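You operate a simulated robot arm through the tools that you are given. There is no shell and no other tool. Be economical: measure what you need, move in short steps, check, and stop when the job is done.

The job below is to be done with a simulated robot arm. You get a single attempt, and the scene is never put back.

TASK
Vent and switch off the rig; put valve 3 and the plug back.
Fine: air to 0 before the contact slide is drawn back, power off before the plug; purple tray and grey tray.

It is judged by the outcome, as a careful person would: the job done as asked, and still so three seconds after it is handed in. It fails if anything else is knocked over, pushed out of place, dropped, spilled or broken.

THE ROBOT
A 5-joint arm with a two-finger parallel gripper, fixed in place. Base frame: the origin is at the foot of the arm, x ahead of it, y to its left, z up; the work surface is at about z = 4. Lengths are in mm, angles in degrees, forces in N, time in s.
With the tool pointing down near the work surface it reaches from about 260 to 600 mm from the base axis. Its first joint turns from -66.0 to 66.0 degrees. The tool tilts only in the upright plane through the base axis and itself; it spins freely about its own axis. Payload 1.57 kg.
The tool frame sits at the grasp point between the pads (the TCP): z along the fingers, y along the line on which they close. The tips reach 30 mm beyond it. The gripper opens to 80 mm. The fingers are 17 mm wide and 12 mm thick; the gripper's body (40 by 82 mm) begins 80 mm behind the TCP.
Orientation is told as [roll, pitch, yaw] about the base's x, y, z axes, in that order, counted from this pose: with the fingers straight down and closing along the base's y, the tool's x points along the base's -x, its y along +y and its z along -z.

THE INTERFACE
- The arm moves only by the tool apply_moves. Its arguments are lists of equal length, an entry for each row: "translation": the shift along the tool's x, y, z in units of 200 mm (1.0 is 200 mm), a list of three; "dr": the turn, a rotation vector about the tool's x, y, z in units of 120 degrees (1.0 is 120 degrees), a list of three; "jaw": the closure, from 0 (fully open) to 1 (shut). In form: {"translation": [[dx, dy, dz], ...], "dr": [[wx, wy, wz], ...], "jaw": [jaw, ...]}. A call has 1 to 8 rows; each row is the pose to reach, as a shift and turn from the pose commanded when the call began, along the tool's axes at that moment. A call with a number of a shift or a turn outside -1 to 1 is refused whole. Rows are played at 5 a second. More than 50 mm and 8.6 degrees between two rows, or a gripper value outside its range, and nothing of the call is played. A pose out of reach is approached as far as the arm can. The call stops where the force on the tool passes 50 N (or 10 N more than at its start, if that is more) or the arm is blocked; 0.2 s more then pass. Each finger travels about 153 mm/s and halts on what it meets, pressing with about 37 N; the grip force reading is that of the motor and also rises with nothing between the fingers. The clock runs only during rows and for 0.2 s after the last one: add rows that repeat a pose to give the fingers time. The reply holds the time, the measured pose of the TCP, the force on the tool along the base axes, the opening and the grip force, in the units named above and with some noise.
- Cameras (640 x 400 px; columns grow to the right, rows downward): "scene" is fixed at [49.2, 405.9, 521]; the picture's right is [-0.61, -0.80, 0.00], its down [-0.46, 0.35, -0.81] and it looks along [0.65, -0.49, -0.58] (base axes); focal length 289 px, centre (320, 200). "wrist" rides on the gripper at [72, -7, -122] in the tool frame; the picture's right is [0.09, 1.00, 0.00], its down [-0.84, 0.08, -0.54] and it looks along [-0.54, 0.05, 0.84] (tool axes); focal length 238 px, centre (320, 200). There is no depth. A picture from a camera that has moved, and an enlarged one, comes with that camera's place and axes in the base frame and with its lens.
- grab_frame(camera): a new picture of that camera. It takes no simulated time.
- zoom(camera, box): a new picture of the part [left, top, right, bottom] of that camera's present view, enlarged. It takes no simulated time.
- sign_off(): hands the job in; it is judged then, once.

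Work in short steps. Places have to be worked out from the pictures, the camera data and where the tool is seen: move nearer, look again, correct. Check each grasp and each placing, and mend what went wrong. You have 120 turns and 64 pictures in all, those below and enlarged ones among them. Open the gripper and draw the arm clear of the work before you hand the job in, unless the task says otherwise; then end with one line.

The tools are called after "Emit:" as name(argument=value, ...) on one line, values as JSON. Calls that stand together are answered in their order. apply_moves: Moves the arm, as the interface text tells. Its arguments: {"type":"object","properties":{"translation":{"type":"array"},"dr":{"type":"array"},"jaw":{"type":"array"}},"required":["translation","dr","jaw"]} The other tools are called the same way: grab_frame (camera) takes a picture; zoom (camera, box) takes an enlarged picture of a part of a camera's view; sign_off () hands the job in.

At the start:

```text
time_s: 0.0
tool_pos: [442.4, 45.3, 355.9]
ee_rot: [0.1, 0.0, 0.0]
ft_force: [-0.2, -0.8, 0.9]
gripper_width: 80.1
grip_force: 0.1
```

scene: 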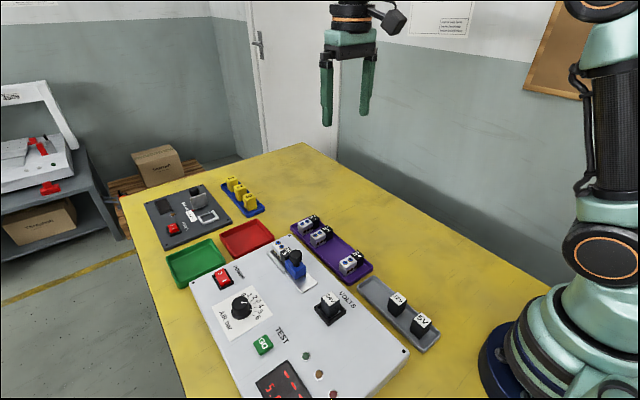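
wrist: 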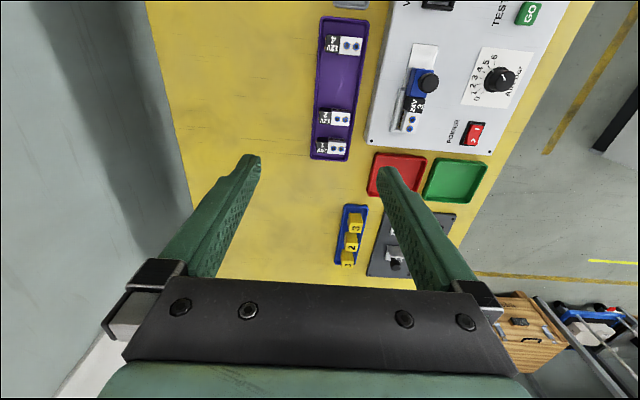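

I'll look closer at the rig panel and trays first.

Emit:
zoom(camera="scene", box=[180, 200, 420, 400])

Emit:
zoom(camera="wrist", box=[300, 0, 560, 165])

```text
2.00 times, centred on (300, 300) of scene
camera zoom: at [49.2, 405.9, 521.0], right [-0.61, -0.8, 0.0], down [-0.46, 0.35, -0.81], along [0.65, -0.49, -0.58], focal length 578 px, centre (360, 0)
```

zoom: 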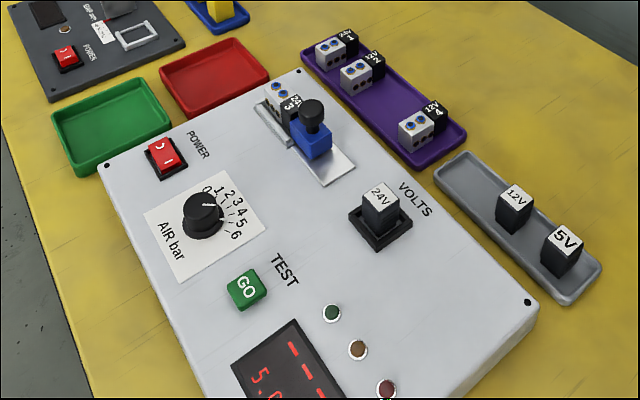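

```text
2.42 times, centred on (430, 82) of wrist
camera zoom: at [371.0, 38.2, 478.9], right [-0.09, 1.0, 0.0], down [0.84, 0.08, 0.54], along [0.54, 0.05, -0.84], focal length 578 px, centre (53, 485)
```

zoom: 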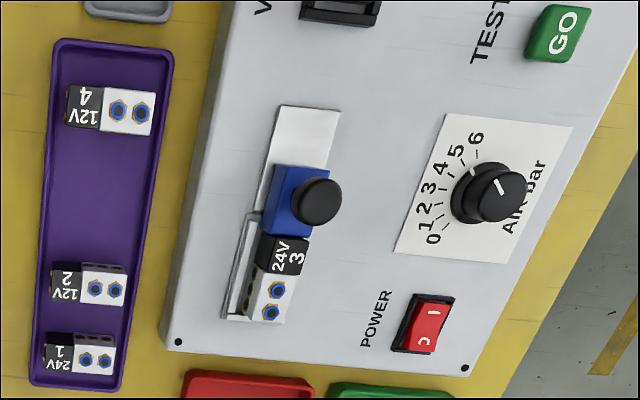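

The dial knob appears near (388,329,62), the slide knob near (401,200,98), the power switch near (478,330). I'm moving above the front half of the panel for a closer view.

Emit:
apply_moves(translation=[[0.02, 0.15, 0.05], [0.04, 0.31, 0.12], [0.06, 0.46, 0.2], [0.08, 0.62, 0.3], [0.1, 0.77, 0.4], [0.12, 0.92, 0.45], [0.12, 1.0, 0.5], [0.12, 1.0, 0.5]], dr=[[0, 0, 0], [0, 0, 0], [0, 0, 0], [0, 0, 0], [0, 0, 0], [0, 0, 0], [0, 0, 0], [0, 0, 0]], jaw=[0, 0, 0, 0, 0, 0, 0, 0])

Emit:
grab_frame(camera="wrist")

```text
time_s: 1.8
tool_pos: [418.1, 246.5, 255.7]
ee_rot: [0.0, 0.1, 0.0]
ft_force: [-0.2, 0.8, 0.2]
gripper_width: 80.1
grip_force: 0.0
```

```text
59 pictures are left
camera wrist: at [347.6, 238.5, 379.0], right [-0.09, 1.0, 0.0], down [0.84, 0.08, 0.54], along [0.54, 0.05, -0.84], focal length 238 px, centre (320, 200)
```

wrist: 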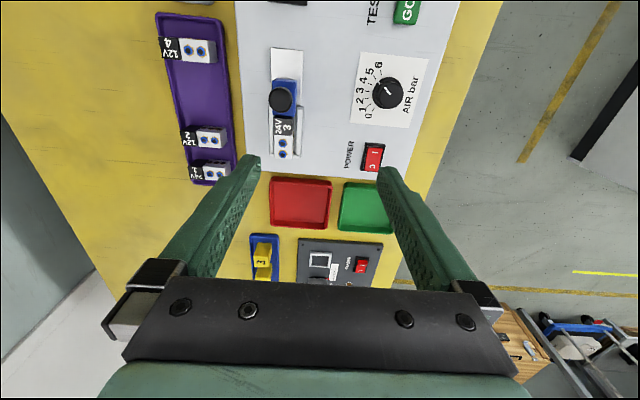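

Zooming in on the panel from here gives better angles and positions.

Emit:
zoom(camera="wrist", box=[340, 40, 440, 180])

Emit:
zoom(camera="wrist", box=[150, 10, 310, 190])

Emit:
zoom(camera="scene", box=[190, 260, 290, 340])

```text
2.86 times, centred on (390, 110) of wrist
camera zoom: at [347.6, 238.5, 379.0], right [-0.09, 1.0, 0.0], down [0.84, 0.08, 0.54], along [0.54, 0.05, -0.84], focal length 681 px, centre (120, 457)
```

zoom: 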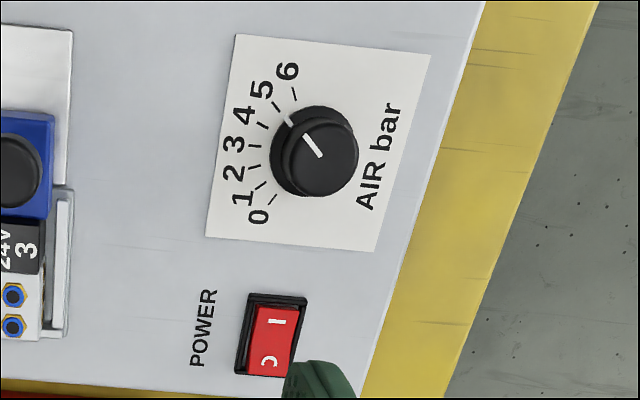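

```text
2.22 times, centred on (230, 100) of wrist
camera zoom: at [347.6, 238.5, 379.0], right [-0.09, 1.0, 0.0], down [0.84, 0.08, 0.54], along [0.54, 0.05, -0.84], focal length 530 px, centre (520, 422)
```

zoom: 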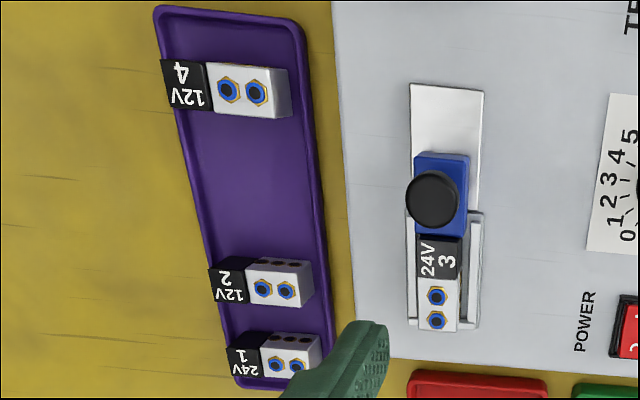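

```text
5.00 times, centred on (240, 300) of scene
camera zoom: at [49.2, 405.9, 521.0], right [-0.61, -0.8, 0.0], down [-0.46, 0.35, -0.81], along [0.65, -0.49, -0.58], focal length 1446 px, centre (720, -300)
```

zoom: 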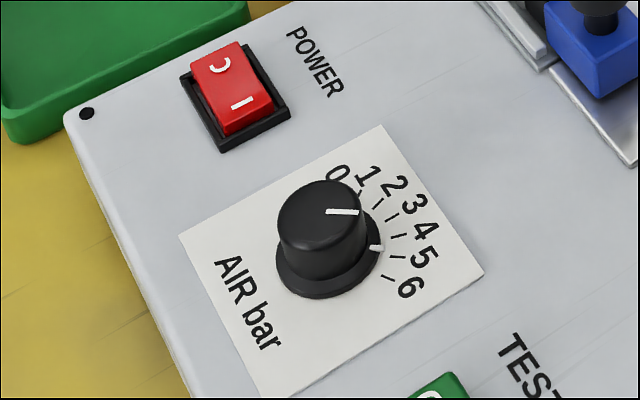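

Panel top is at z≈40 and aligned with x; dial centre ≈(391,329), pointer at 5, so 0 is about +100° around base z. Moving over the dial with tips just above the knob.

Emit:
apply_moves(translation=[[0.03, 0.1, 0.15], [0.06, 0.2, 0.3], [0.1, 0.3, 0.45], [0.137, 0.417, 0.55], [0.137, 0.417, 0.68], [0.137, 0.417, 0.68]], dr=[[0, 0, 0], [0, 0, 0], [0, 0, 0], [0, 0, 0], [0, 0, 0], [0, 0, 0]], jaw=[0, 0, 0, 0, 0, 0])

Emit:
grab_frame(camera="wrist")

```text
time_s: 3.2
tool_pos: [390.9, 329.8, 119.4]
ee_rot: [0.1, -0.1, -0.1]
ft_force: [-0.2, 0.4, 0.0]
gripper_width: 80.4
grip_force: 0.1
```

```text
55 pictures are left
camera wrist: at [319.5, 322.1, 242.2], right [-0.09, 1.0, 0.0], down [0.84, 0.08, 0.54], along [0.54, 0.05, -0.84], focal length 238 px, centre (320, 200)
```

wrist: 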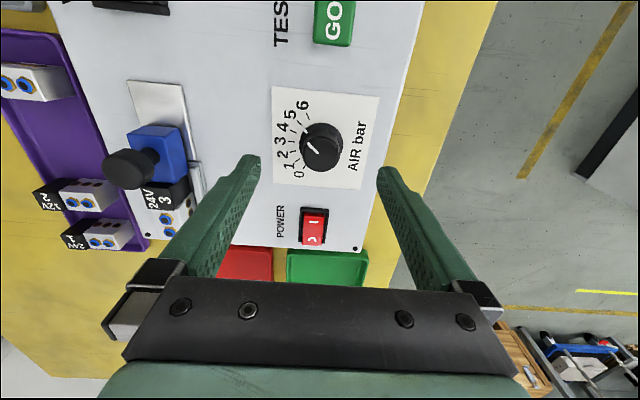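

I'll zoom to refine the knob centre before descending.

Emit:
zoom(camera="wrist", box=[260, 80, 390, 250])

```text
2.35 times, centred on (325, 165) of wrist
camera zoom: at [319.5, 322.1, 242.2], right [-0.09, 1.0, 0.0], down [0.84, 0.08, 0.54], along [0.54, 0.05, -0.84], focal length 561 px, centre (308, 282)
```

zoom: 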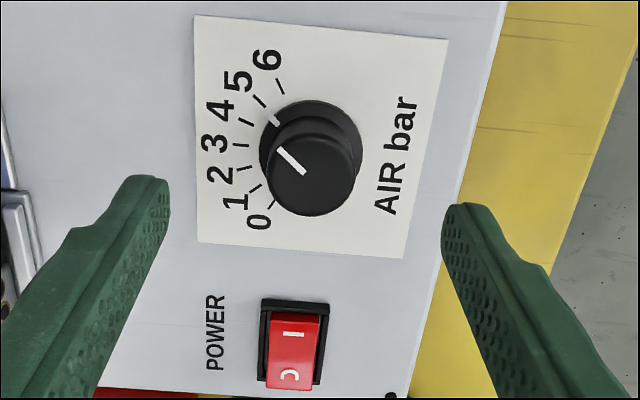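

Knob centre confirmed at ≈(390,330). Descending to z 80 and gripping the knob.

Emit:
apply_moves(translation=[[0, 0, 0.1], [0, 0, 0.195], [0, 0, 0.195], [0, 0, 0.195], [0, 0, 0.195]], dr=[[0, 0, 0], [0, 0, 0], [0, 0, 0], [0, 0, 0], [0, 0, 0]], jaw=[0, 0, 0, 1, 1])

```text
time_s: 4.4
tool_pos: [392.0, 330.1, 80.4]
ee_rot: [0.1, -0.2, 0.1]
ft_force: [3.0, 15.5, -10.4]
gripper_width: 29.6
grip_force: 39.1
```

Knob is gripped (width 29.6). Turning toward 0, i.e. negative about tool z.

Emit:
apply_moves(translation=[[0, 0, 0], [0, 0, 0], [0, 0, 0], [0, 0, 0], [0, 0, 0], [0, 0, 0], [0, 0, 0], [0, 0, 0]], dr=[[0, 0, -0.07], [0, 0, -0.14], [0, 0, -0.21], [0, 0, -0.28], [0, 0, -0.35], [0, 0, -0.42], [0, 0, -0.42], [0, 0, -0.42]], jaw=[1, 1, 1, 1, 1, 1, 1, 1])

Emit:
zoom(camera="scene", box=[190, 240, 350, 400])

```text
time_s: 6.2
tool_pos: [389.8, 330.8, 81.2]
ee_rot: [0.1, 0.2, 50.5]
ft_force: [-14.5, 20.2, -7.7]
gripper_width: 29.2
grip_force: 39.3
```

```text
2.50 times, centred on (270, 320) of scene
camera zoom: at [49.3, 405.9, 521.0], right [-0.61, -0.8, 0.0], down [-0.46, 0.35, -0.81], along [0.65, -0.49, -0.58], focal length 723 px, centre (445, -100)
```

zoom: 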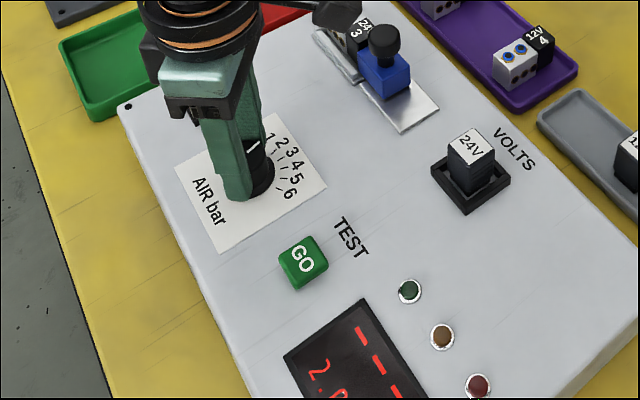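

The display has dropped to about 2.x, so the direction is right. Turning another 50°.

Emit:
apply_moves(translation=[[0, 0, 0], [0, 0, 0], [0, 0, 0], [0, 0, 0], [0, 0, 0], [0, 0, 0], [0, 0, 0], [0, 0, 0]], dr=[[0, 0, -0.07], [0, 0, -0.14], [0, 0, -0.21], [0, 0, -0.28], [0, 0, -0.35], [0, 0, -0.42], [0, 0, -0.425], [0, 0, -0.425]], jaw=[1, 1, 1, 1, 1, 1, 1, 1])

Emit:
grab_frame(camera="scene")

Emit:
zoom(camera="scene", box=[190, 260, 310, 400])

```text
time_s: 8.0
tool_pos: [391.5, 327.8, 81.2]
ee_rot: [0.2, 0.0, 101.5]
ft_force: [-26.0, 1.3, 13.2]
gripper_width: 29.8
grip_force: 38.6
```

```text
52 pictures are left
```

scene: 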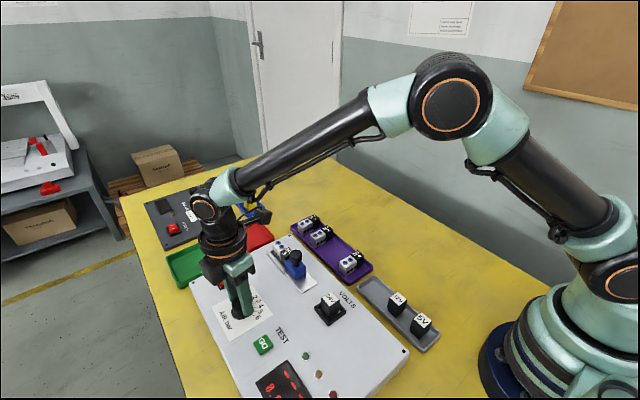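

```text
2.86 times, centred on (250, 330) of scene
camera zoom: at [49.2, 405.9, 521.0], right [-0.61, -0.8, 0.0], down [-0.46, 0.35, -0.81], along [0.65, -0.49, -0.58], focal length 826 px, centre (520, -171)
```

zoom: 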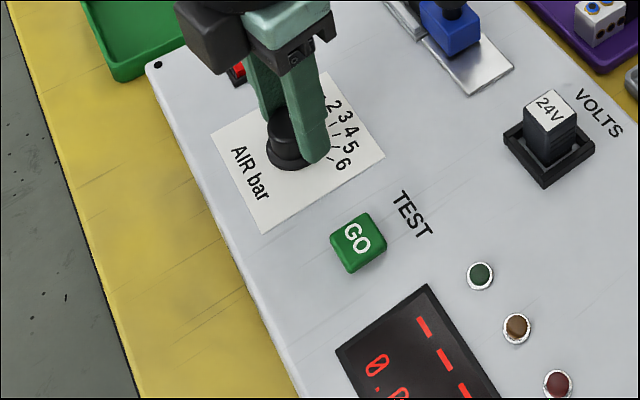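

Display reads 0.x. I release, lift, and check the pointer.

Emit:
apply_moves(translation=[[0, 0, 0], [0, 0, 0], [0, 0, -0.2], [0, 0, -0.4], [0, 0, -0.5]], dr=[[0, 0, 0], [0, 0, 0], [0, 0, 0], [0, 0, 0], [0, 0, 0]], jaw=[0, 0, 0, 0, 0])

Emit:
zoom(camera="scene", box=[190, 260, 310, 400])

Emit:
grab_frame(camera="wrist")

```text
time_s: 9.2
tool_pos: [392.2, 328.9, 181.8]
ee_rot: [0.0, 0.0, 101.4]
ft_force: [-0.5, -0.2, -0.2]
gripper_width: 80.3
grip_force: 0.0
```

```text
2.86 times, centred on (250, 330) of scene
camera zoom: at [49.2, 405.9, 521.0], right [-0.61, -0.8, 0.0], down [-0.46, 0.35, -0.81], along [0.65, -0.49, -0.58], focal length 826 px, centre (520, -171)
```

zoom: 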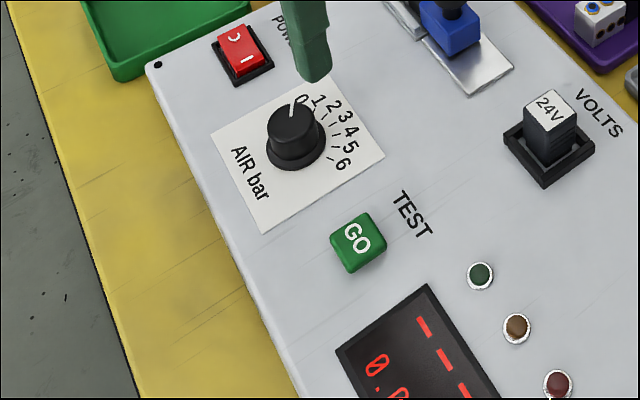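

```text
49 pictures are left
camera wrist: at [412.8, 259.5, 304.1], right [-0.96, -0.29, 0.0], down [-0.24, 0.81, 0.54], along [-0.16, 0.52, -0.84], focal length 238 px, centre (320, 200)
```

wrist: 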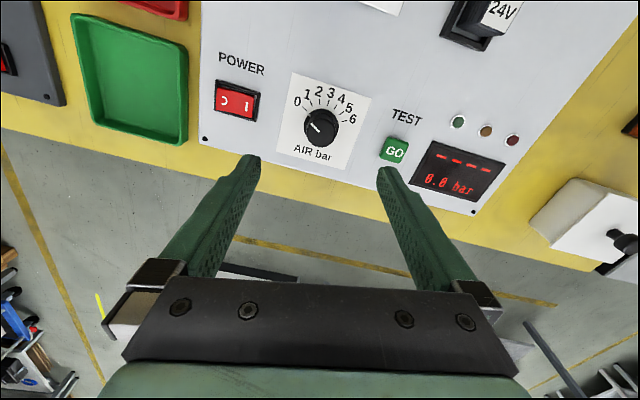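

Air is at 0.0 bar. Zooming on the power rocker before pressing it.

Emit:
zoom(camera="wrist", box=[195, 60, 285, 130])

Emit:
zoom(camera="scene", box=[205, 255, 255, 300])

```text
5.71 times, centred on (240, 95) of wrist
camera zoom: at [412.8, 259.5, 304.1], right [-0.96, -0.29, 0.0], down [-0.24, 0.81, 0.54], along [-0.16, 0.52, -0.84], focal length 1362 px, centre (777, 800)
```

zoom: 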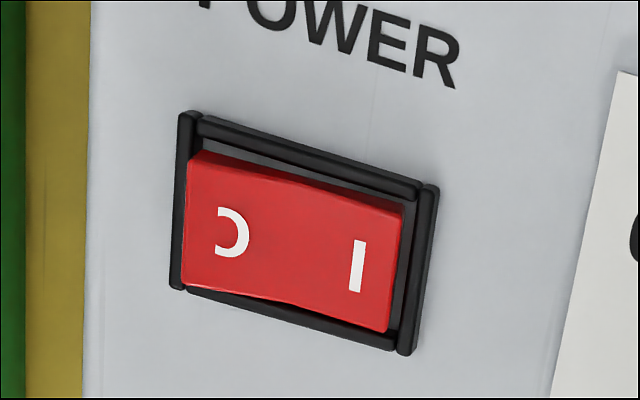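

```text
8.89 times, centred on (230, 278) of scene
camera zoom: at [49.2, 405.9, 521.0], right [-0.61, -0.8, 0.0], down [-0.46, 0.35, -0.81], along [0.65, -0.49, -0.58], focal length 2571 px, centre (1120, -489)
```

zoom: 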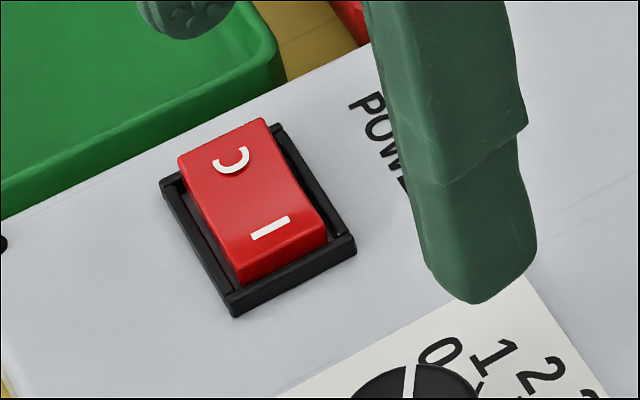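

Frame spans x 458–501, y 315–346, with the O end (far x) raised. I move the closed tips above the O half at ≈(487,330.5), with yaw 90.

Emit:
apply_moves(translation=[[0.03, -0.16, 0], [0.06, -0.31, 0], [0.09, -0.469, 0], [0.09, -0.469, 0.2], [0.09, -0.469, 0.4], [0.09, -0.469, 0.46], [0.09, -0.469, 0.46]], dr=[[0, 0, 0.04], [0, 0, 0.08], [0, 0, 0.095], [0, 0, 0.095], [0, 0, 0.095], [0, 0, 0.095], [0, 0, 0.095]], jaw=[1, 1, 1, 1, 1, 1, 1])

Emit:
zoom(camera="scene", box=[185, 235, 285, 315])

Emit:
zoom(camera="wrist", box=[240, 80, 400, 200])

```text
time_s: 10.8
tool_pos: [486.4, 329.6, 89.8]
ee_rot: [0.0, 0.0, 90.0]
ft_force: [0.1, 0.3, -0.4]
gripper_width: 0.2
grip_force: 21.6
```

```text
5.00 times, centred on (235, 275) of scene
camera zoom: at [49.2, 405.9, 521.0], right [-0.61, -0.8, 0.0], down [-0.46, 0.35, -0.81], along [0.65, -0.49, -0.58], focal length 1446 px, centre (745, -175)
```

zoom: 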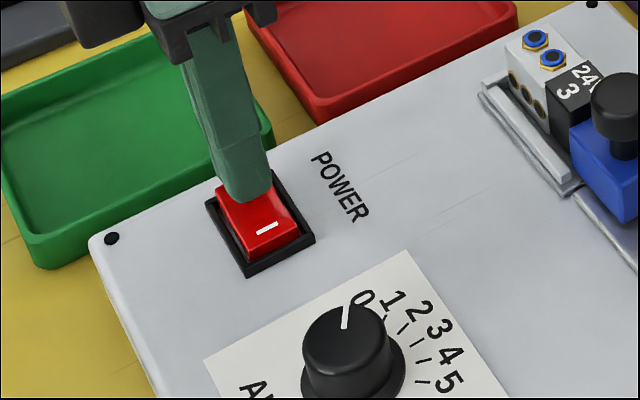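

```text
3.33 times, centred on (320, 140) of wrist
camera zoom: at [494.4, 256.9, 212.1], right [-1.0, -0.09, 0.0], down [-0.08, 0.84, 0.54], along [-0.05, 0.54, -0.84], focal length 794 px, centre (320, 400)
```

zoom: 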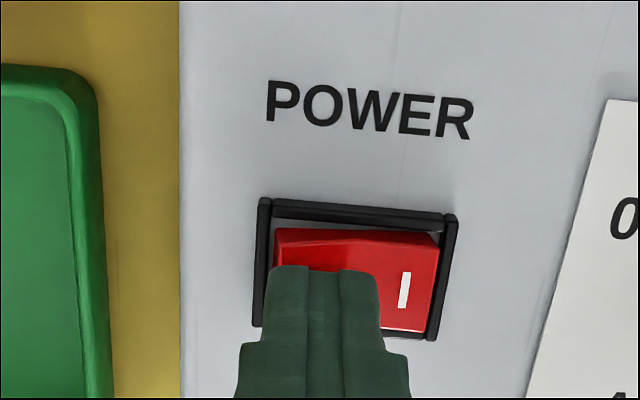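

The tips are centred above the O half. Pressing down in 2 mm steps.

Emit:
apply_moves(translation=[[0, 0, 0.015], [0, 0, 0.03], [0, 0, 0.04], [0, 0, 0.05], [0, 0, 0.06], [0, 0, 0.07]], dr=[[0, 0, 0], [0, 0, 0], [0, 0, 0], [0, 0, 0], [0, 0, 0], [0, 0, 0]], jaw=[1, 1, 1, 1, 1, 1])

Emit:
zoom(camera="scene", box=[185, 235, 285, 315])

```text
time_s: 12.1
tool_pos: [488.1, 329.7, 82.4]
ee_rot: [-0.2, -0.2, 89.9]
ft_force: [-0.7, -0.8, 5.4]
gripper_width: 0.0
grip_force: 21.1
stopped in row 6: the force on the tool passed its limit (the readings are from after the stop); the commanded pose is now the measured one
```

```text
5.00 times, centred on (235, 275) of scene
camera zoom: at [49.2, 405.9, 521.0], right [-0.61, -0.8, 0.0], down [-0.46, 0.35, -0.81], along [0.65, -0.49, -0.58], focal length 1446 px, centre (745, -175)
```

zoom: 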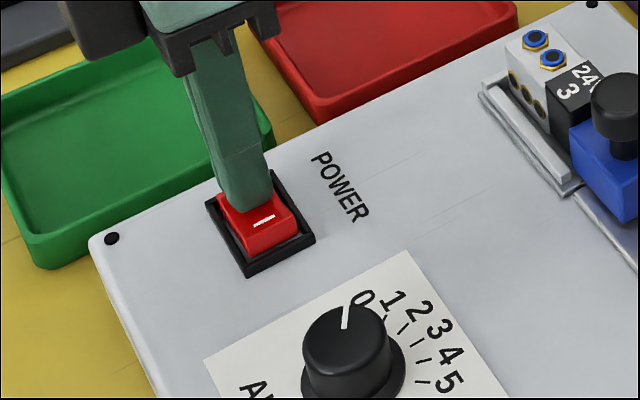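

The I side has risen, so the rocker flipped. Lifting off and checking that the display is dead.

Emit:
apply_moves(translation=[[0, 0, -0.1], [0, 0, -0.3], [0, 0, -0.5], [0, 0, -0.6], [0, 0, -0.6]], dr=[[0, 0, 0], [0, 0, 0], [0, 0, 0], [0, 0, 0], [0, 0, 0]], jaw=[1, 1, 1, 1, 1])

Emit:
zoom(camera="scene", box=[185, 200, 425, 400])

```text
time_s: 13.3
tool_pos: [487.7, 330.2, 203.2]
ee_rot: [-0.2, -0.2, 90.0]
ft_force: [0.0, -1.0, 0.5]
gripper_width: 0.0
grip_force: 21.0
```

```text
2.00 times, centred on (305, 300) of scene
camera zoom: at [49.2, 405.9, 521.0], right [-0.61, -0.8, 0.0], down [-0.46, 0.35, -0.81], along [0.65, -0.49, -0.58], focal length 578 px, centre (350, 0)
```

zoom: 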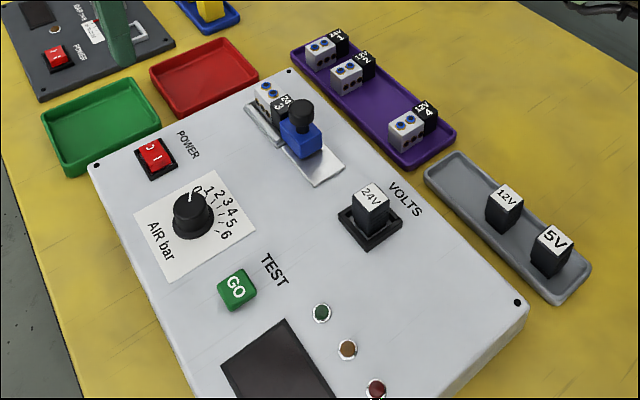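

Power is off and the display is dark. Next I go to the slide: swinging back to yaw 0 and moving above it.

Emit:
apply_moves(translation=[[0.1, 0.08, 0], [0.2, 0.16, 0], [0.3, 0.24, 0], [0.4, 0.32, 0], [0.5, 0.4, 0], [0.6, 0.46, 0], [0.65, 0.49, 0], [0.65, 0.49, 0]], dr=[[0, 0, 0.07], [0, 0, 0.14], [0, 0, 0.21], [0, 0, 0.28], [0, 0, 0.35], [0, 0, 0.42], [0, 0, 0.49], [0, 0, 0.56]], jaw=[0, 0, 0, 0, 0, 0, 0, 0])

Emit:
apply_moves(translation=[[0, 0, 0], [0, 0, 0], [0, 0, 0], [0, 0, 0]], dr=[[0, 0, 0.07], [0, 0, 0.14], [0, 0, 0.19], [0, 0, 0.19]], jaw=[0, 0, 0, 0])

Emit:
grab_frame(camera="wrist")

```text
time_s: 15.1
tool_pos: [390.2, 199.8, 200.8]
ee_rot: [0.0, -0.3, 22.4]
ft_force: [-0.1, 0.6, -0.7]
gripper_width: 79.8
grip_force: 0.0
```

```text
time_s: 16.1
tool_pos: [389.6, 199.4, 202.1]
ee_rot: [0.1, -0.1, -0.2]
ft_force: [0.0, -0.2, -0.1]
gripper_width: 80.3
grip_force: 0.0
```

```text
42 pictures are left
camera wrist: at [317.7, 192.9, 324.6], right [-0.09, 1.0, 0.0], down [0.84, 0.07, 0.54], along [0.54, 0.05, -0.84], focal length 238 px, centre (320, 200)
```

wrist: 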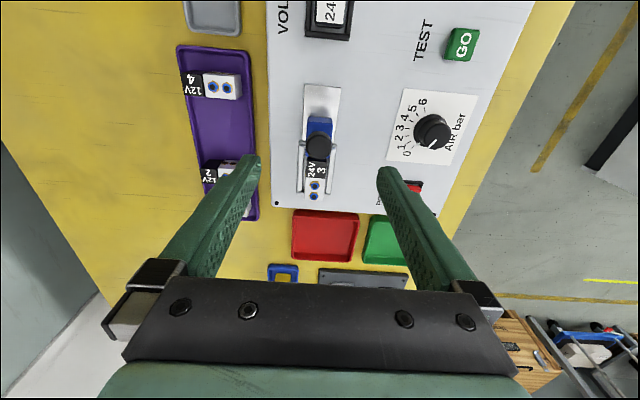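

Emit:
zoom(camera="wrist", box=[270, 75, 370, 210])

Emit:
zoom(camera="scene", box=[260, 225, 340, 295])

```text
2.96 times, centred on (320, 142) of wrist
camera zoom: at [317.7, 192.9, 324.6], right [-0.09, 1.0, 0.0], down [0.84, 0.07, 0.54], along [0.54, 0.05, -0.84], focal length 706 px, centre (320, 370)
```

zoom: 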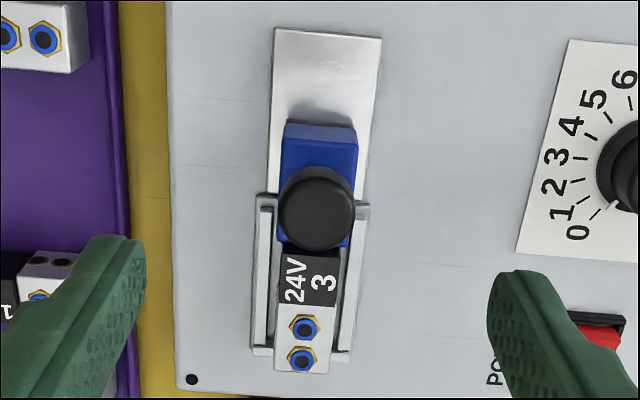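

```text
5.71 times, centred on (300, 260) of scene
camera zoom: at [49.2, 405.9, 521.0], right [-0.61, -0.8, 0.0], down [-0.46, 0.35, -0.81], along [0.65, -0.49, -0.58], focal length 1653 px, centre (434, -143)
```

zoom: 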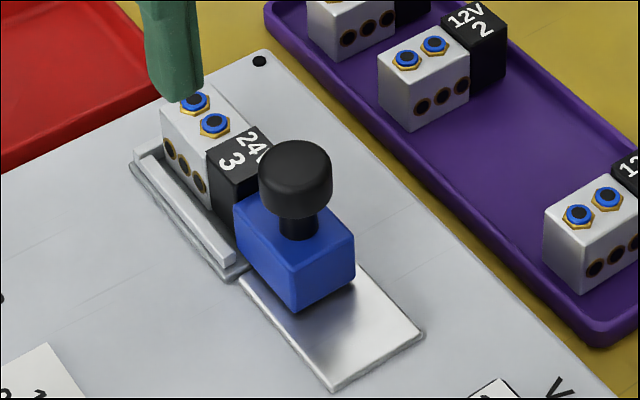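

Slide knob head is at ≈(401,200), z≈83–100; the block can go back about 26 mm in −x. Descending and gripping the head.

Emit:
apply_moves(translation=[[-0.055, 0.003, 0.15], [-0.055, 0.003, 0.35], [-0.055, 0.003, 0.46], [-0.055, 0.003, 0.46], [-0.055, 0.003, 0.46], [-0.055, 0.003, 0.46]], dr=[[0, 0, 0], [0, 0, 0], [0, 0, 0], [0, 0, 0], [0, 0, 0], [0, 0, 0]], jaw=[0, 0, 0, 0, 1, 1])

Emit:
zoom(camera="scene", box=[240, 205, 360, 295])

```text
time_s: 17.5
tool_pos: [399.7, 200.1, 108.2]
ee_rot: [0.1, -0.2, -0.2]
ft_force: [0.0, 3.0, -5.8]
gripper_width: 24.8
grip_force: 36.4
```

```text
4.44 times, centred on (300, 250) of scene
camera zoom: at [49.3, 405.9, 521.0], right [-0.61, -0.8, 0.0], down [-0.46, 0.35, -0.81], along [0.65, -0.49, -0.58], focal length 1286 px, centre (409, -22)
```

zoom: 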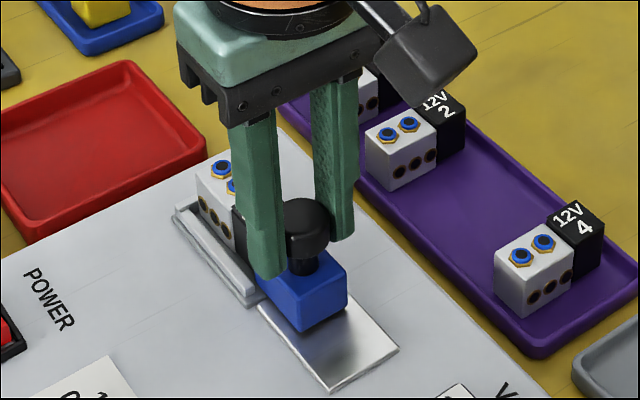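

The head is gripped (24.8 mm). Drawing the slide back in −x.

Emit:
apply_moves(translation=[[0.02, 0, 0], [0.04, 0, 0], [0.06, 0, 0], [0.08, 0, 0], [0.1, 0, 0], [0.12, 0, 0], [0.135, 0, 0]], dr=[[0, 0, 0], [0, 0, 0], [0, 0, 0], [0, 0, 0], [0, 0, 0], [0, 0, 0], [0, 0, 0]], jaw=[1, 1, 1, 1, 1, 1, 1])

Emit:
zoom(camera="scene", box=[240, 205, 360, 295])

```text
time_s: 19.1
tool_pos: [374.8, 200.0, 109.7]
ee_rot: [0.2, -0.3, -0.2]
ft_force: [15.4, -5.4, -19.1]
gripper_width: 25.3
grip_force: 36.8
```

```text
4.44 times, centred on (300, 250) of scene
camera zoom: at [49.3, 405.9, 520.9], right [-0.61, -0.8, 0.0], down [-0.46, 0.35, -0.81], along [0.65, -0.49, -0.58], focal length 1286 px, centre (409, -22)
```

zoom: 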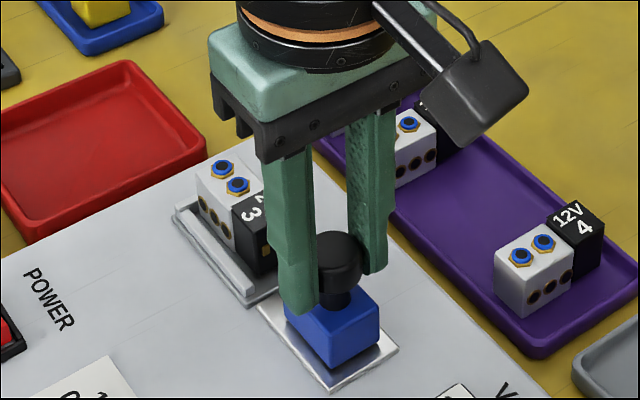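

The slide is back and resisting as if at its stop (15 N). Releasing, lifting, and looking at the valve.

Emit:
apply_moves(translation=[[0, 0, 0], [0, 0, 0], [0, 0, -0.2], [0, 0, -0.4], [0, 0, -0.45], [0, 0, -0.45]], dr=[[0, 0, 0], [0, 0, 0], [0, 0, 0], [0, 0, 0], [0, 0, 0], [0, 0, 0]], jaw=[0, 0, 0, 0, 0, 0])

Emit:
grab_frame(camera="wrist")

Emit:
zoom(camera="scene", box=[240, 205, 380, 310])

```text
time_s: 20.5
tool_pos: [372.4, 198.6, 199.5]
ee_rot: [0.0, -0.2, -0.1]
ft_force: [0.4, 0.0, -0.6]
gripper_width: 79.9
grip_force: 0.0
```

```text
37 pictures are left
camera wrist: at [301.1, 192.5, 321.6], right [-0.09, 1.0, 0.0], down [0.84, 0.08, 0.54], along [0.54, 0.05, -0.84], focal length 238 px, centre (320, 200)
```

wrist: 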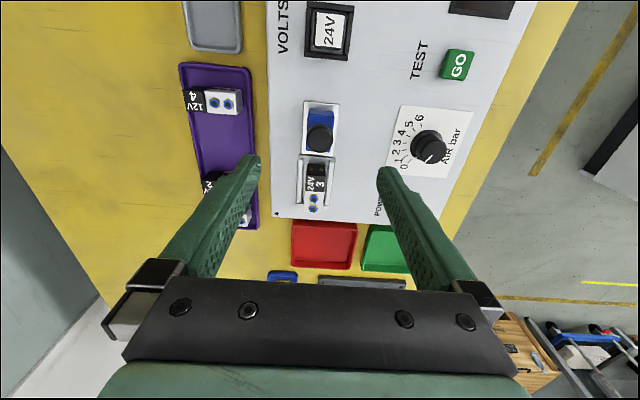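

```text
3.81 times, centred on (310, 258) of scene
camera zoom: at [49.2, 405.9, 521.0], right [-0.61, -0.8, 0.0], down [-0.46, 0.35, -0.81], along [0.65, -0.49, -0.58], focal length 1102 px, centre (358, -19)
```

zoom: 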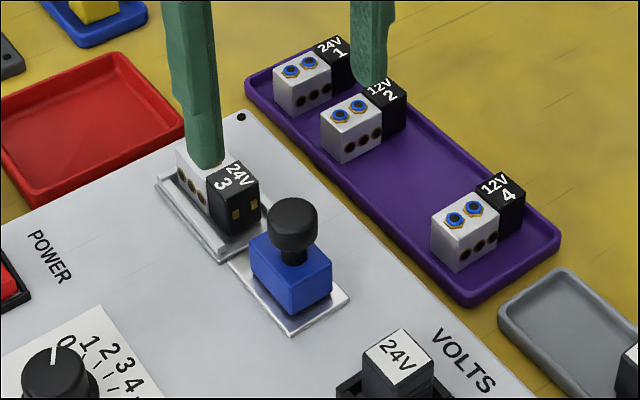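

Slide is fully back and contacts are exposed. Valve 3 spans x≈419–479, y≈200, top z≈75. Descending to grip it across y, with tips at z≈59, above the rails.

Emit:
apply_moves(translation=[[-0.2, 0.0045, 0.05], [-0.378, 0.0045, 0.1], [-0.378, 0.0045, 0.3], [-0.378, 0.0045, 0.45], [-0.378, 0.0045, 0.5525], [-0.378, 0.0045, 0.5525]], dr=[[0, 0, 0], [0, 0, 0], [0, 0, 0], [0, 0, 0], [0, 0, 0], [0, 0, 0]], jaw=[0, 0, 0, 0, 0, 0])

Emit:
zoom(camera="scene", box=[240, 205, 360, 295])

Emit:
zoom(camera="wrist", box=[230, 80, 410, 200])

```text
time_s: 21.9
tool_pos: [449.6, 200.0, 87.0]
ee_rot: [0.1, -0.3, 0.0]
ft_force: [1.0, 0.3, -0.6]
gripper_width: 79.8
grip_force: 0.2
```

```text
4.44 times, centred on (300, 250) of scene
camera zoom: at [49.2, 405.9, 521.0], right [-0.61, -0.8, 0.0], down [-0.46, 0.35, -0.81], along [0.65, -0.49, -0.58], focal length 1286 px, centre (409, -22)
```

zoom: 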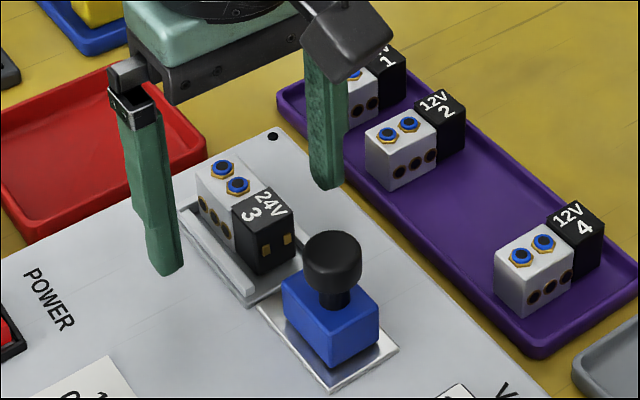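

```text
3.33 times, centred on (320, 140) of wrist
camera zoom: at [377.3, 193.0, 209.4], right [-0.09, 1.0, 0.0], down [0.84, 0.08, 0.54], along [0.54, 0.05, -0.84], focal length 794 px, centre (320, 400)
```

zoom: 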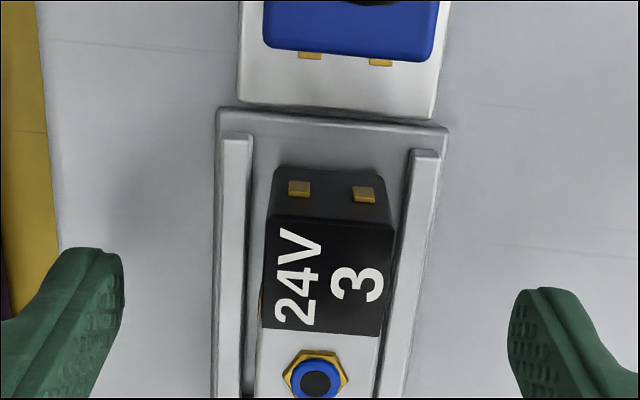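

Alignment is good. Closing on the valve.

Emit:
apply_moves(translation=[[-0.005, 0, 0], [-0.005, 0, 0], [-0.005, 0, 0], [-0.005, 0, 0]], dr=[[0, 0, 0], [0, 0, 0], [0, 0, 0], [0, 0, 0]], jaw=[0.5, 1, 1, 1])

Emit:
zoom(camera="scene", box=[240, 205, 360, 295])

```text
time_s: 22.9
tool_pos: [449.4, 200.4, 87.0]
ee_rot: [0.1, -0.3, -0.1]
ft_force: [0.3, -0.3, -0.8]
gripper_width: 23.4
grip_force: 34.9
```

```text
4.44 times, centred on (300, 250) of scene
camera zoom: at [49.2, 405.9, 521.0], right [-0.61, -0.8, 0.0], down [-0.46, 0.35, -0.81], along [0.65, -0.49, -0.58], focal length 1286 px, centre (409, -22)
```

zoom: 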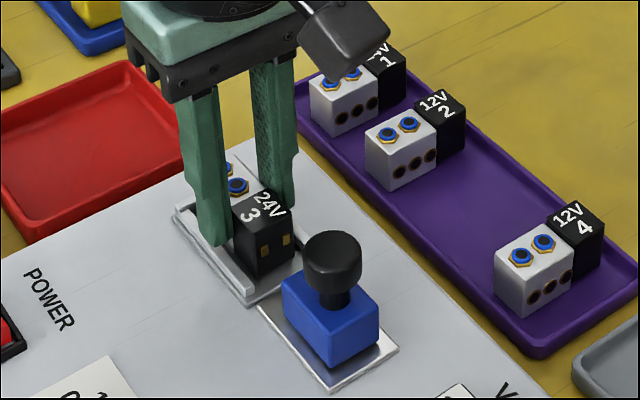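

Gripped at 23.4 mm. Lifting slowly at first, then clear.

Emit:
apply_moves(translation=[[0, 0, -0.03], [0, 0, -0.08], [0, 0, -0.18], [0, 0, -0.3], [0, 0, -0.42], [0, 0, -0.42]], dr=[[0, 0, 0], [0, 0, 0], [0, 0, 0], [0, 0, 0], [0, 0, 0], [0, 0, 0]], jaw=[1, 1, 1, 1, 1, 1])

Emit:
grab_frame(camera="scene")

Emit:
grab_frame(camera="wrist")

```text
time_s: 24.3
tool_pos: [450.4, 200.9, 173.9]
ee_rot: [0.1, -0.3, 0.0]
ft_force: [0.2, 0.1, -0.5]
gripper_width: 0.1
grip_force: 21.5
```

```text
32 pictures are left
```

scene: 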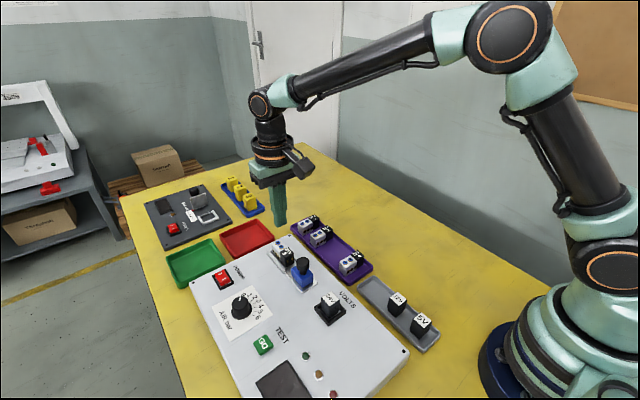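

```text
31 pictures are left
camera wrist: at [378.2, 193.5, 296.1], right [-0.09, 1.0, 0.0], down [0.84, 0.08, 0.54], along [0.54, 0.05, -0.84], focal length 238 px, centre (320, 200)
```

wrist: 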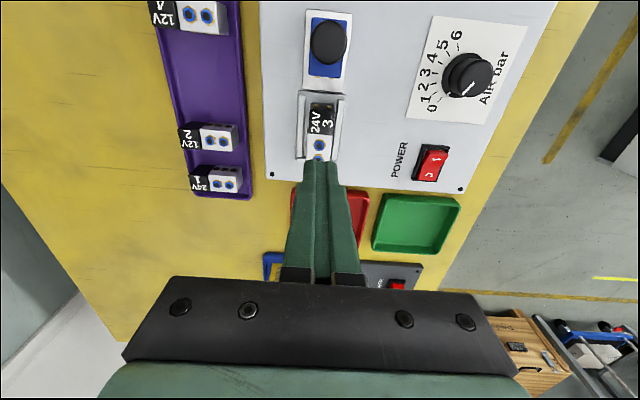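

The fingers slipped off; valve 3 is still in its bed. I'll check for displacement and the rail height before a deeper grip.

Emit:
zoom(camera="wrist", box=[280, 80, 370, 165])

Emit:
zoom(camera="scene", box=[262, 232, 322, 290])

```text
4.71 times, centred on (325, 122) of wrist
camera zoom: at [378.2, 193.5, 296.1], right [-0.09, 1.0, 0.0], down [0.84, 0.08, 0.54], along [0.54, 0.05, -0.84], focal length 1122 px, centre (296, 565)
```

zoom: 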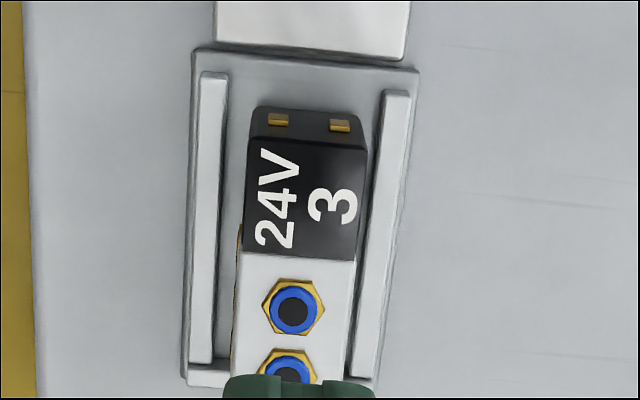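

```text
6.90 times, centred on (292, 261) of scene
camera zoom: at [49.2, 405.9, 521.0], right [-0.61, -0.8, 0.0], down [-0.46, 0.35, -0.81], along [0.65, -0.49, -0.58], focal length 1995 px, centre (513, -221)
```

zoom: 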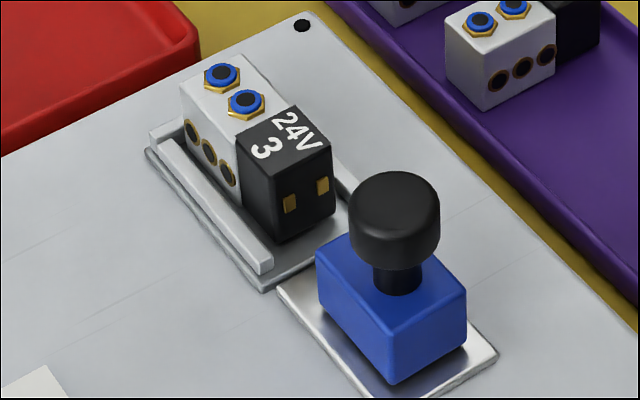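

The valve is undisturbed. Rail tops are about z 50, so I'll open, descend to tips at ≈52.5, and grip deeper.

Emit:
apply_moves(translation=[[-0.01, 0, 0], [-0.01, 0, 0.15], [-0.01, 0, 0.35], [-0.01, 0, 0.457], [-0.01, 0, 0.457], [-0.01, 0, 0.457], [-0.01, 0, 0.457], [-0.01, 0, 0.457]], dr=[[0, 0, 0], [0, 0, 0], [0, 0, 0], [0, 0, 0], [0, 0, 0], [0, 0, 0], [0, 0, 0], [0, 0, 0]], jaw=[0, 0, 0, 0, 0, 1, 1, 1])

Emit:
apply_moves(translation=[[0, 0, -0.01], [0, 0, -0.02], [0, 0, -0.03], [0, 0, -0.04]], dr=[[0, 0, 0], [0, 0, 0], [0, 0, 0], [0, 0, 0]], jaw=[1, 1, 1, 1])

Emit:
zoom(camera="scene", box=[240, 205, 360, 295])

```text
time_s: 26.1
tool_pos: [453.2, 200.5, 80.7]
ee_rot: [0.1, -0.2, 0.0]
ft_force: [0.3, 0.2, -0.1]
gripper_width: 23.1
grip_force: 35.5
```

```text
time_s: 27.1
tool_pos: [452.7, 201.8, 90.4]
ee_rot: [0.1, -0.2, -0.1]
ft_force: [-0.5, 0.0, -1.8]
gripper_width: 23.0
grip_force: 35.0
```

```text
4.44 times, centred on (300, 250) of scene
camera zoom: at [49.2, 405.9, 521.0], right [-0.61, -0.8, 0.0], down [-0.46, 0.35, -0.81], along [0.65, -0.49, -0.58], focal length 1286 px, centre (409, -22)
```

zoom: 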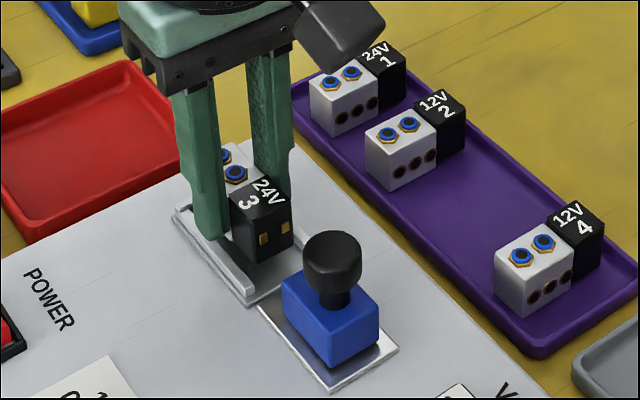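

The valve is rising with the fingers this time. Continuing slowly upward.

Emit:
apply_moves(translation=[[0, 0, -0.03], [0, 0, -0.07], [0, 0, -0.12], [0, 0, -0.18], [0, 0, -0.25], [0, 0, -0.32], [0, 0, -0.38], [0, 0, -0.38]], dr=[[0, 0, 0], [0, 0, 0], [0, 0, 0], [0, 0, 0], [0, 0, 0], [0, 0, 0], [0, 0, 0], [0, 0, 0]], jaw=[1, 1, 1, 1, 1, 1, 1, 1])

Emit:
grab_frame(camera="wrist")

```text
time_s: 28.9
tool_pos: [451.2, 201.7, 165.3]
ee_rot: [0.1, -0.2, -0.1]
ft_force: [0.5, 0.9, -1.1]
gripper_width: 22.8
grip_force: 35.1
```

```text
27 pictures are left
camera wrist: at [379.9, 194.8, 288.8], right [-0.09, 1.0, 0.0], down [0.84, 0.08, 0.54], along [0.54, 0.05, -0.84], focal length 238 px, centre (320, 200)
```

wrist: 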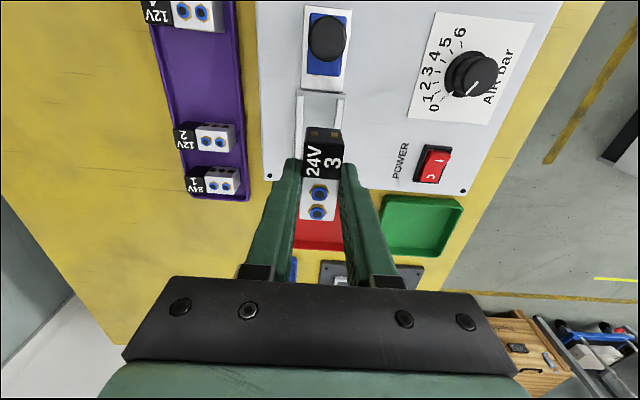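

Valve 3 is held firmly. Other tray valves are at x≈366, 477 and 532, so the empty slot is (421.5, 76.5), valve turned +90°. Moving there at height.

Emit:
apply_moves(translation=[[0.02, -0.08, 0], [0.04, -0.16, 0], [0.06, -0.25, 0], [0.08, -0.34, 0], [0.1, -0.43, 0], [0.12, -0.52, 0], [0.14, -0.6, 0], [0.1525, -0.62, 0]], dr=[[0, 0, -0.07], [0, 0, -0.14], [0, 0, -0.21], [0, 0, -0.28], [0, 0, -0.35], [0, 0, -0.42], [0, 0, -0.49], [0, 0, -0.56]], jaw=[1, 1, 1, 1, 1, 1, 1, 1])

Emit:
apply_moves(translation=[[0, 0, 0], [0, 0, 0], [0, 0, 0], [0, 0, 0]], dr=[[0, 0, -0.07], [0, 0, -0.14], [0, 0, -0.19], [0, 0, -0.19]], jaw=[1, 1, 1, 1])

Emit:
grab_frame(camera="wrist")

```text
time_s: 30.7
tool_pos: [421.3, 76.2, 164.5]
ee_rot: [-0.3, -0.2, 67.2]
ft_force: [-0.2, 0.2, -1.5]
gripper_width: 23.5
grip_force: 35.4
```

```text
time_s: 31.7
tool_pos: [421.6, 77.5, 164.8]
ee_rot: [-0.2, 0.0, 90.0]
ft_force: [0.7, 0.0, -1.1]
gripper_width: 22.9
grip_force: 35.4
```

```text
26 pictures are left
camera wrist: at [428.1, 4.7, 287.8], right [-1.0, -0.09, 0.0], down [-0.08, 0.84, 0.54], along [-0.05, 0.54, -0.84], focal length 238 px, centre (320, 200)
```

wrist: 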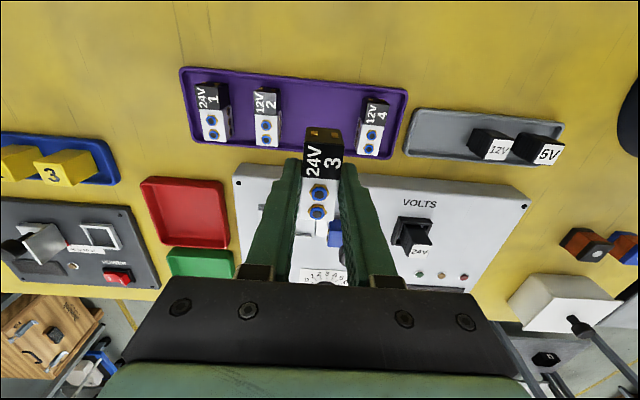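

Slot alignment looks right, midway between 2 and 4. Descending to just above the tray floor.

Emit:
apply_moves(translation=[[0, 0, 0.15], [0, 0, 0.3], [0, 0, 0.42], [0, 0, 0.52], [0, 0, 0.57], [0, 0, 0.57]], dr=[[0, 0, 0], [0, 0, 0], [0, 0, 0], [0, 0, 0], [0, 0, 0], [0, 0, 0]], jaw=[1, 1, 1, 1, 1, 1])

Emit:
zoom(camera="scene", box=[280, 195, 390, 285])

```text
time_s: 33.1
tool_pos: [421.8, 77.4, 51.6]
ee_rot: [-0.2, 0.0, 89.8]
ft_force: [-0.1, -1.2, -1.4]
gripper_width: 23.1
grip_force: 35.4
```

```text
4.44 times, centred on (335, 240) of scene
camera zoom: at [49.2, 405.9, 521.0], right [-0.61, -0.8, 0.0], down [-0.46, 0.35, -0.81], along [0.65, -0.49, -0.58], focal length 1286 px, centre (253, 22)
```

zoom: 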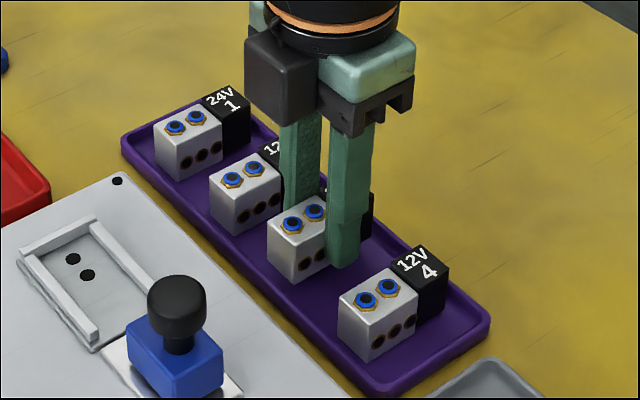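

Good fit between 2 and 4. Lowering gently to contact.

Emit:
apply_moves(translation=[[0, 0, 0.01], [0, 0, 0.02], [0, 0, 0.025], [0, 0, 0.025]], dr=[[0, 0, 0], [0, 0, 0], [0, 0, 0], [0, 0, 0]], jaw=[1, 1, 1, 1])

```text
time_s: 34.1
tool_pos: [420.8, 77.4, 45.2]
ee_rot: [-0.2, 0.0, 90.0]
ft_force: [-0.3, -0.4, -1.2]
gripper_width: 23.2
grip_force: 35.4
```

No contact yet (z 45–46). Stepping on by 1 mm.

Emit:
apply_moves(translation=[[0, 0, 0.005], [0, 0, 0.01], [0, 0, 0.01]], dr=[[0, 0, 0], [0, 0, 0], [0, 0, 0]], jaw=[1, 1, 1])

Emit:
zoom(camera="scene", box=[300, 205, 390, 285])

```text
time_s: 34.9
tool_pos: [420.2, 77.0, 44.5]
ee_rot: [-0.2, 0.1, 89.9]
ft_force: [1.1, 0.5, -0.9]
gripper_width: 23.4
grip_force: 35.9
```

```text
5.00 times, centred on (345, 245) of scene
camera zoom: at [49.2, 405.9, 521.0], right [-0.61, -0.8, 0.0], down [-0.46, 0.35, -0.81], along [0.65, -0.49, -0.58], focal length 1446 px, centre (195, -25)
```

zoom: 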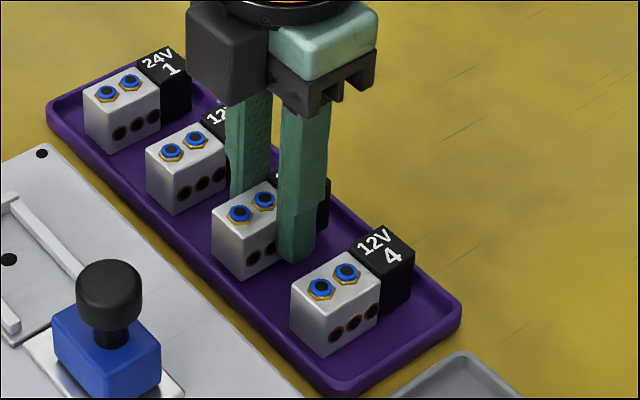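

Very close to the neighbours' level. Another 1–2 mm down.

Emit:
apply_moves(translation=[[0, 0, 0.005], [0, 0, 0.01], [0, 0, 0.01]], dr=[[0, 0, 0], [0, 0, 0], [0, 0, 0]], jaw=[1, 1, 1])

```text
time_s: 35.7
tool_pos: [421.3, 77.1, 42.3]
ee_rot: [-0.2, 0.0, 89.9]
ft_force: [0.9, 0.2, -1.3]
gripper_width: 23.2
grip_force: 35.1
```

Emit:
apply_moves(translation=[[0, 0, 0.005], [0, 0, 0.01], [0, 0, 0.01]], dr=[[0, 0, 0], [0, 0, 0], [0, 0, 0]], jaw=[1, 1, 1])

```text
time_s: 36.5
tool_pos: [420.7, 77.0, 40.5]
ee_rot: [-0.3, 0.0, 89.9]
ft_force: [-3.7, -0.6, 10.9]
gripper_width: 23.3
grip_force: 35.1
```

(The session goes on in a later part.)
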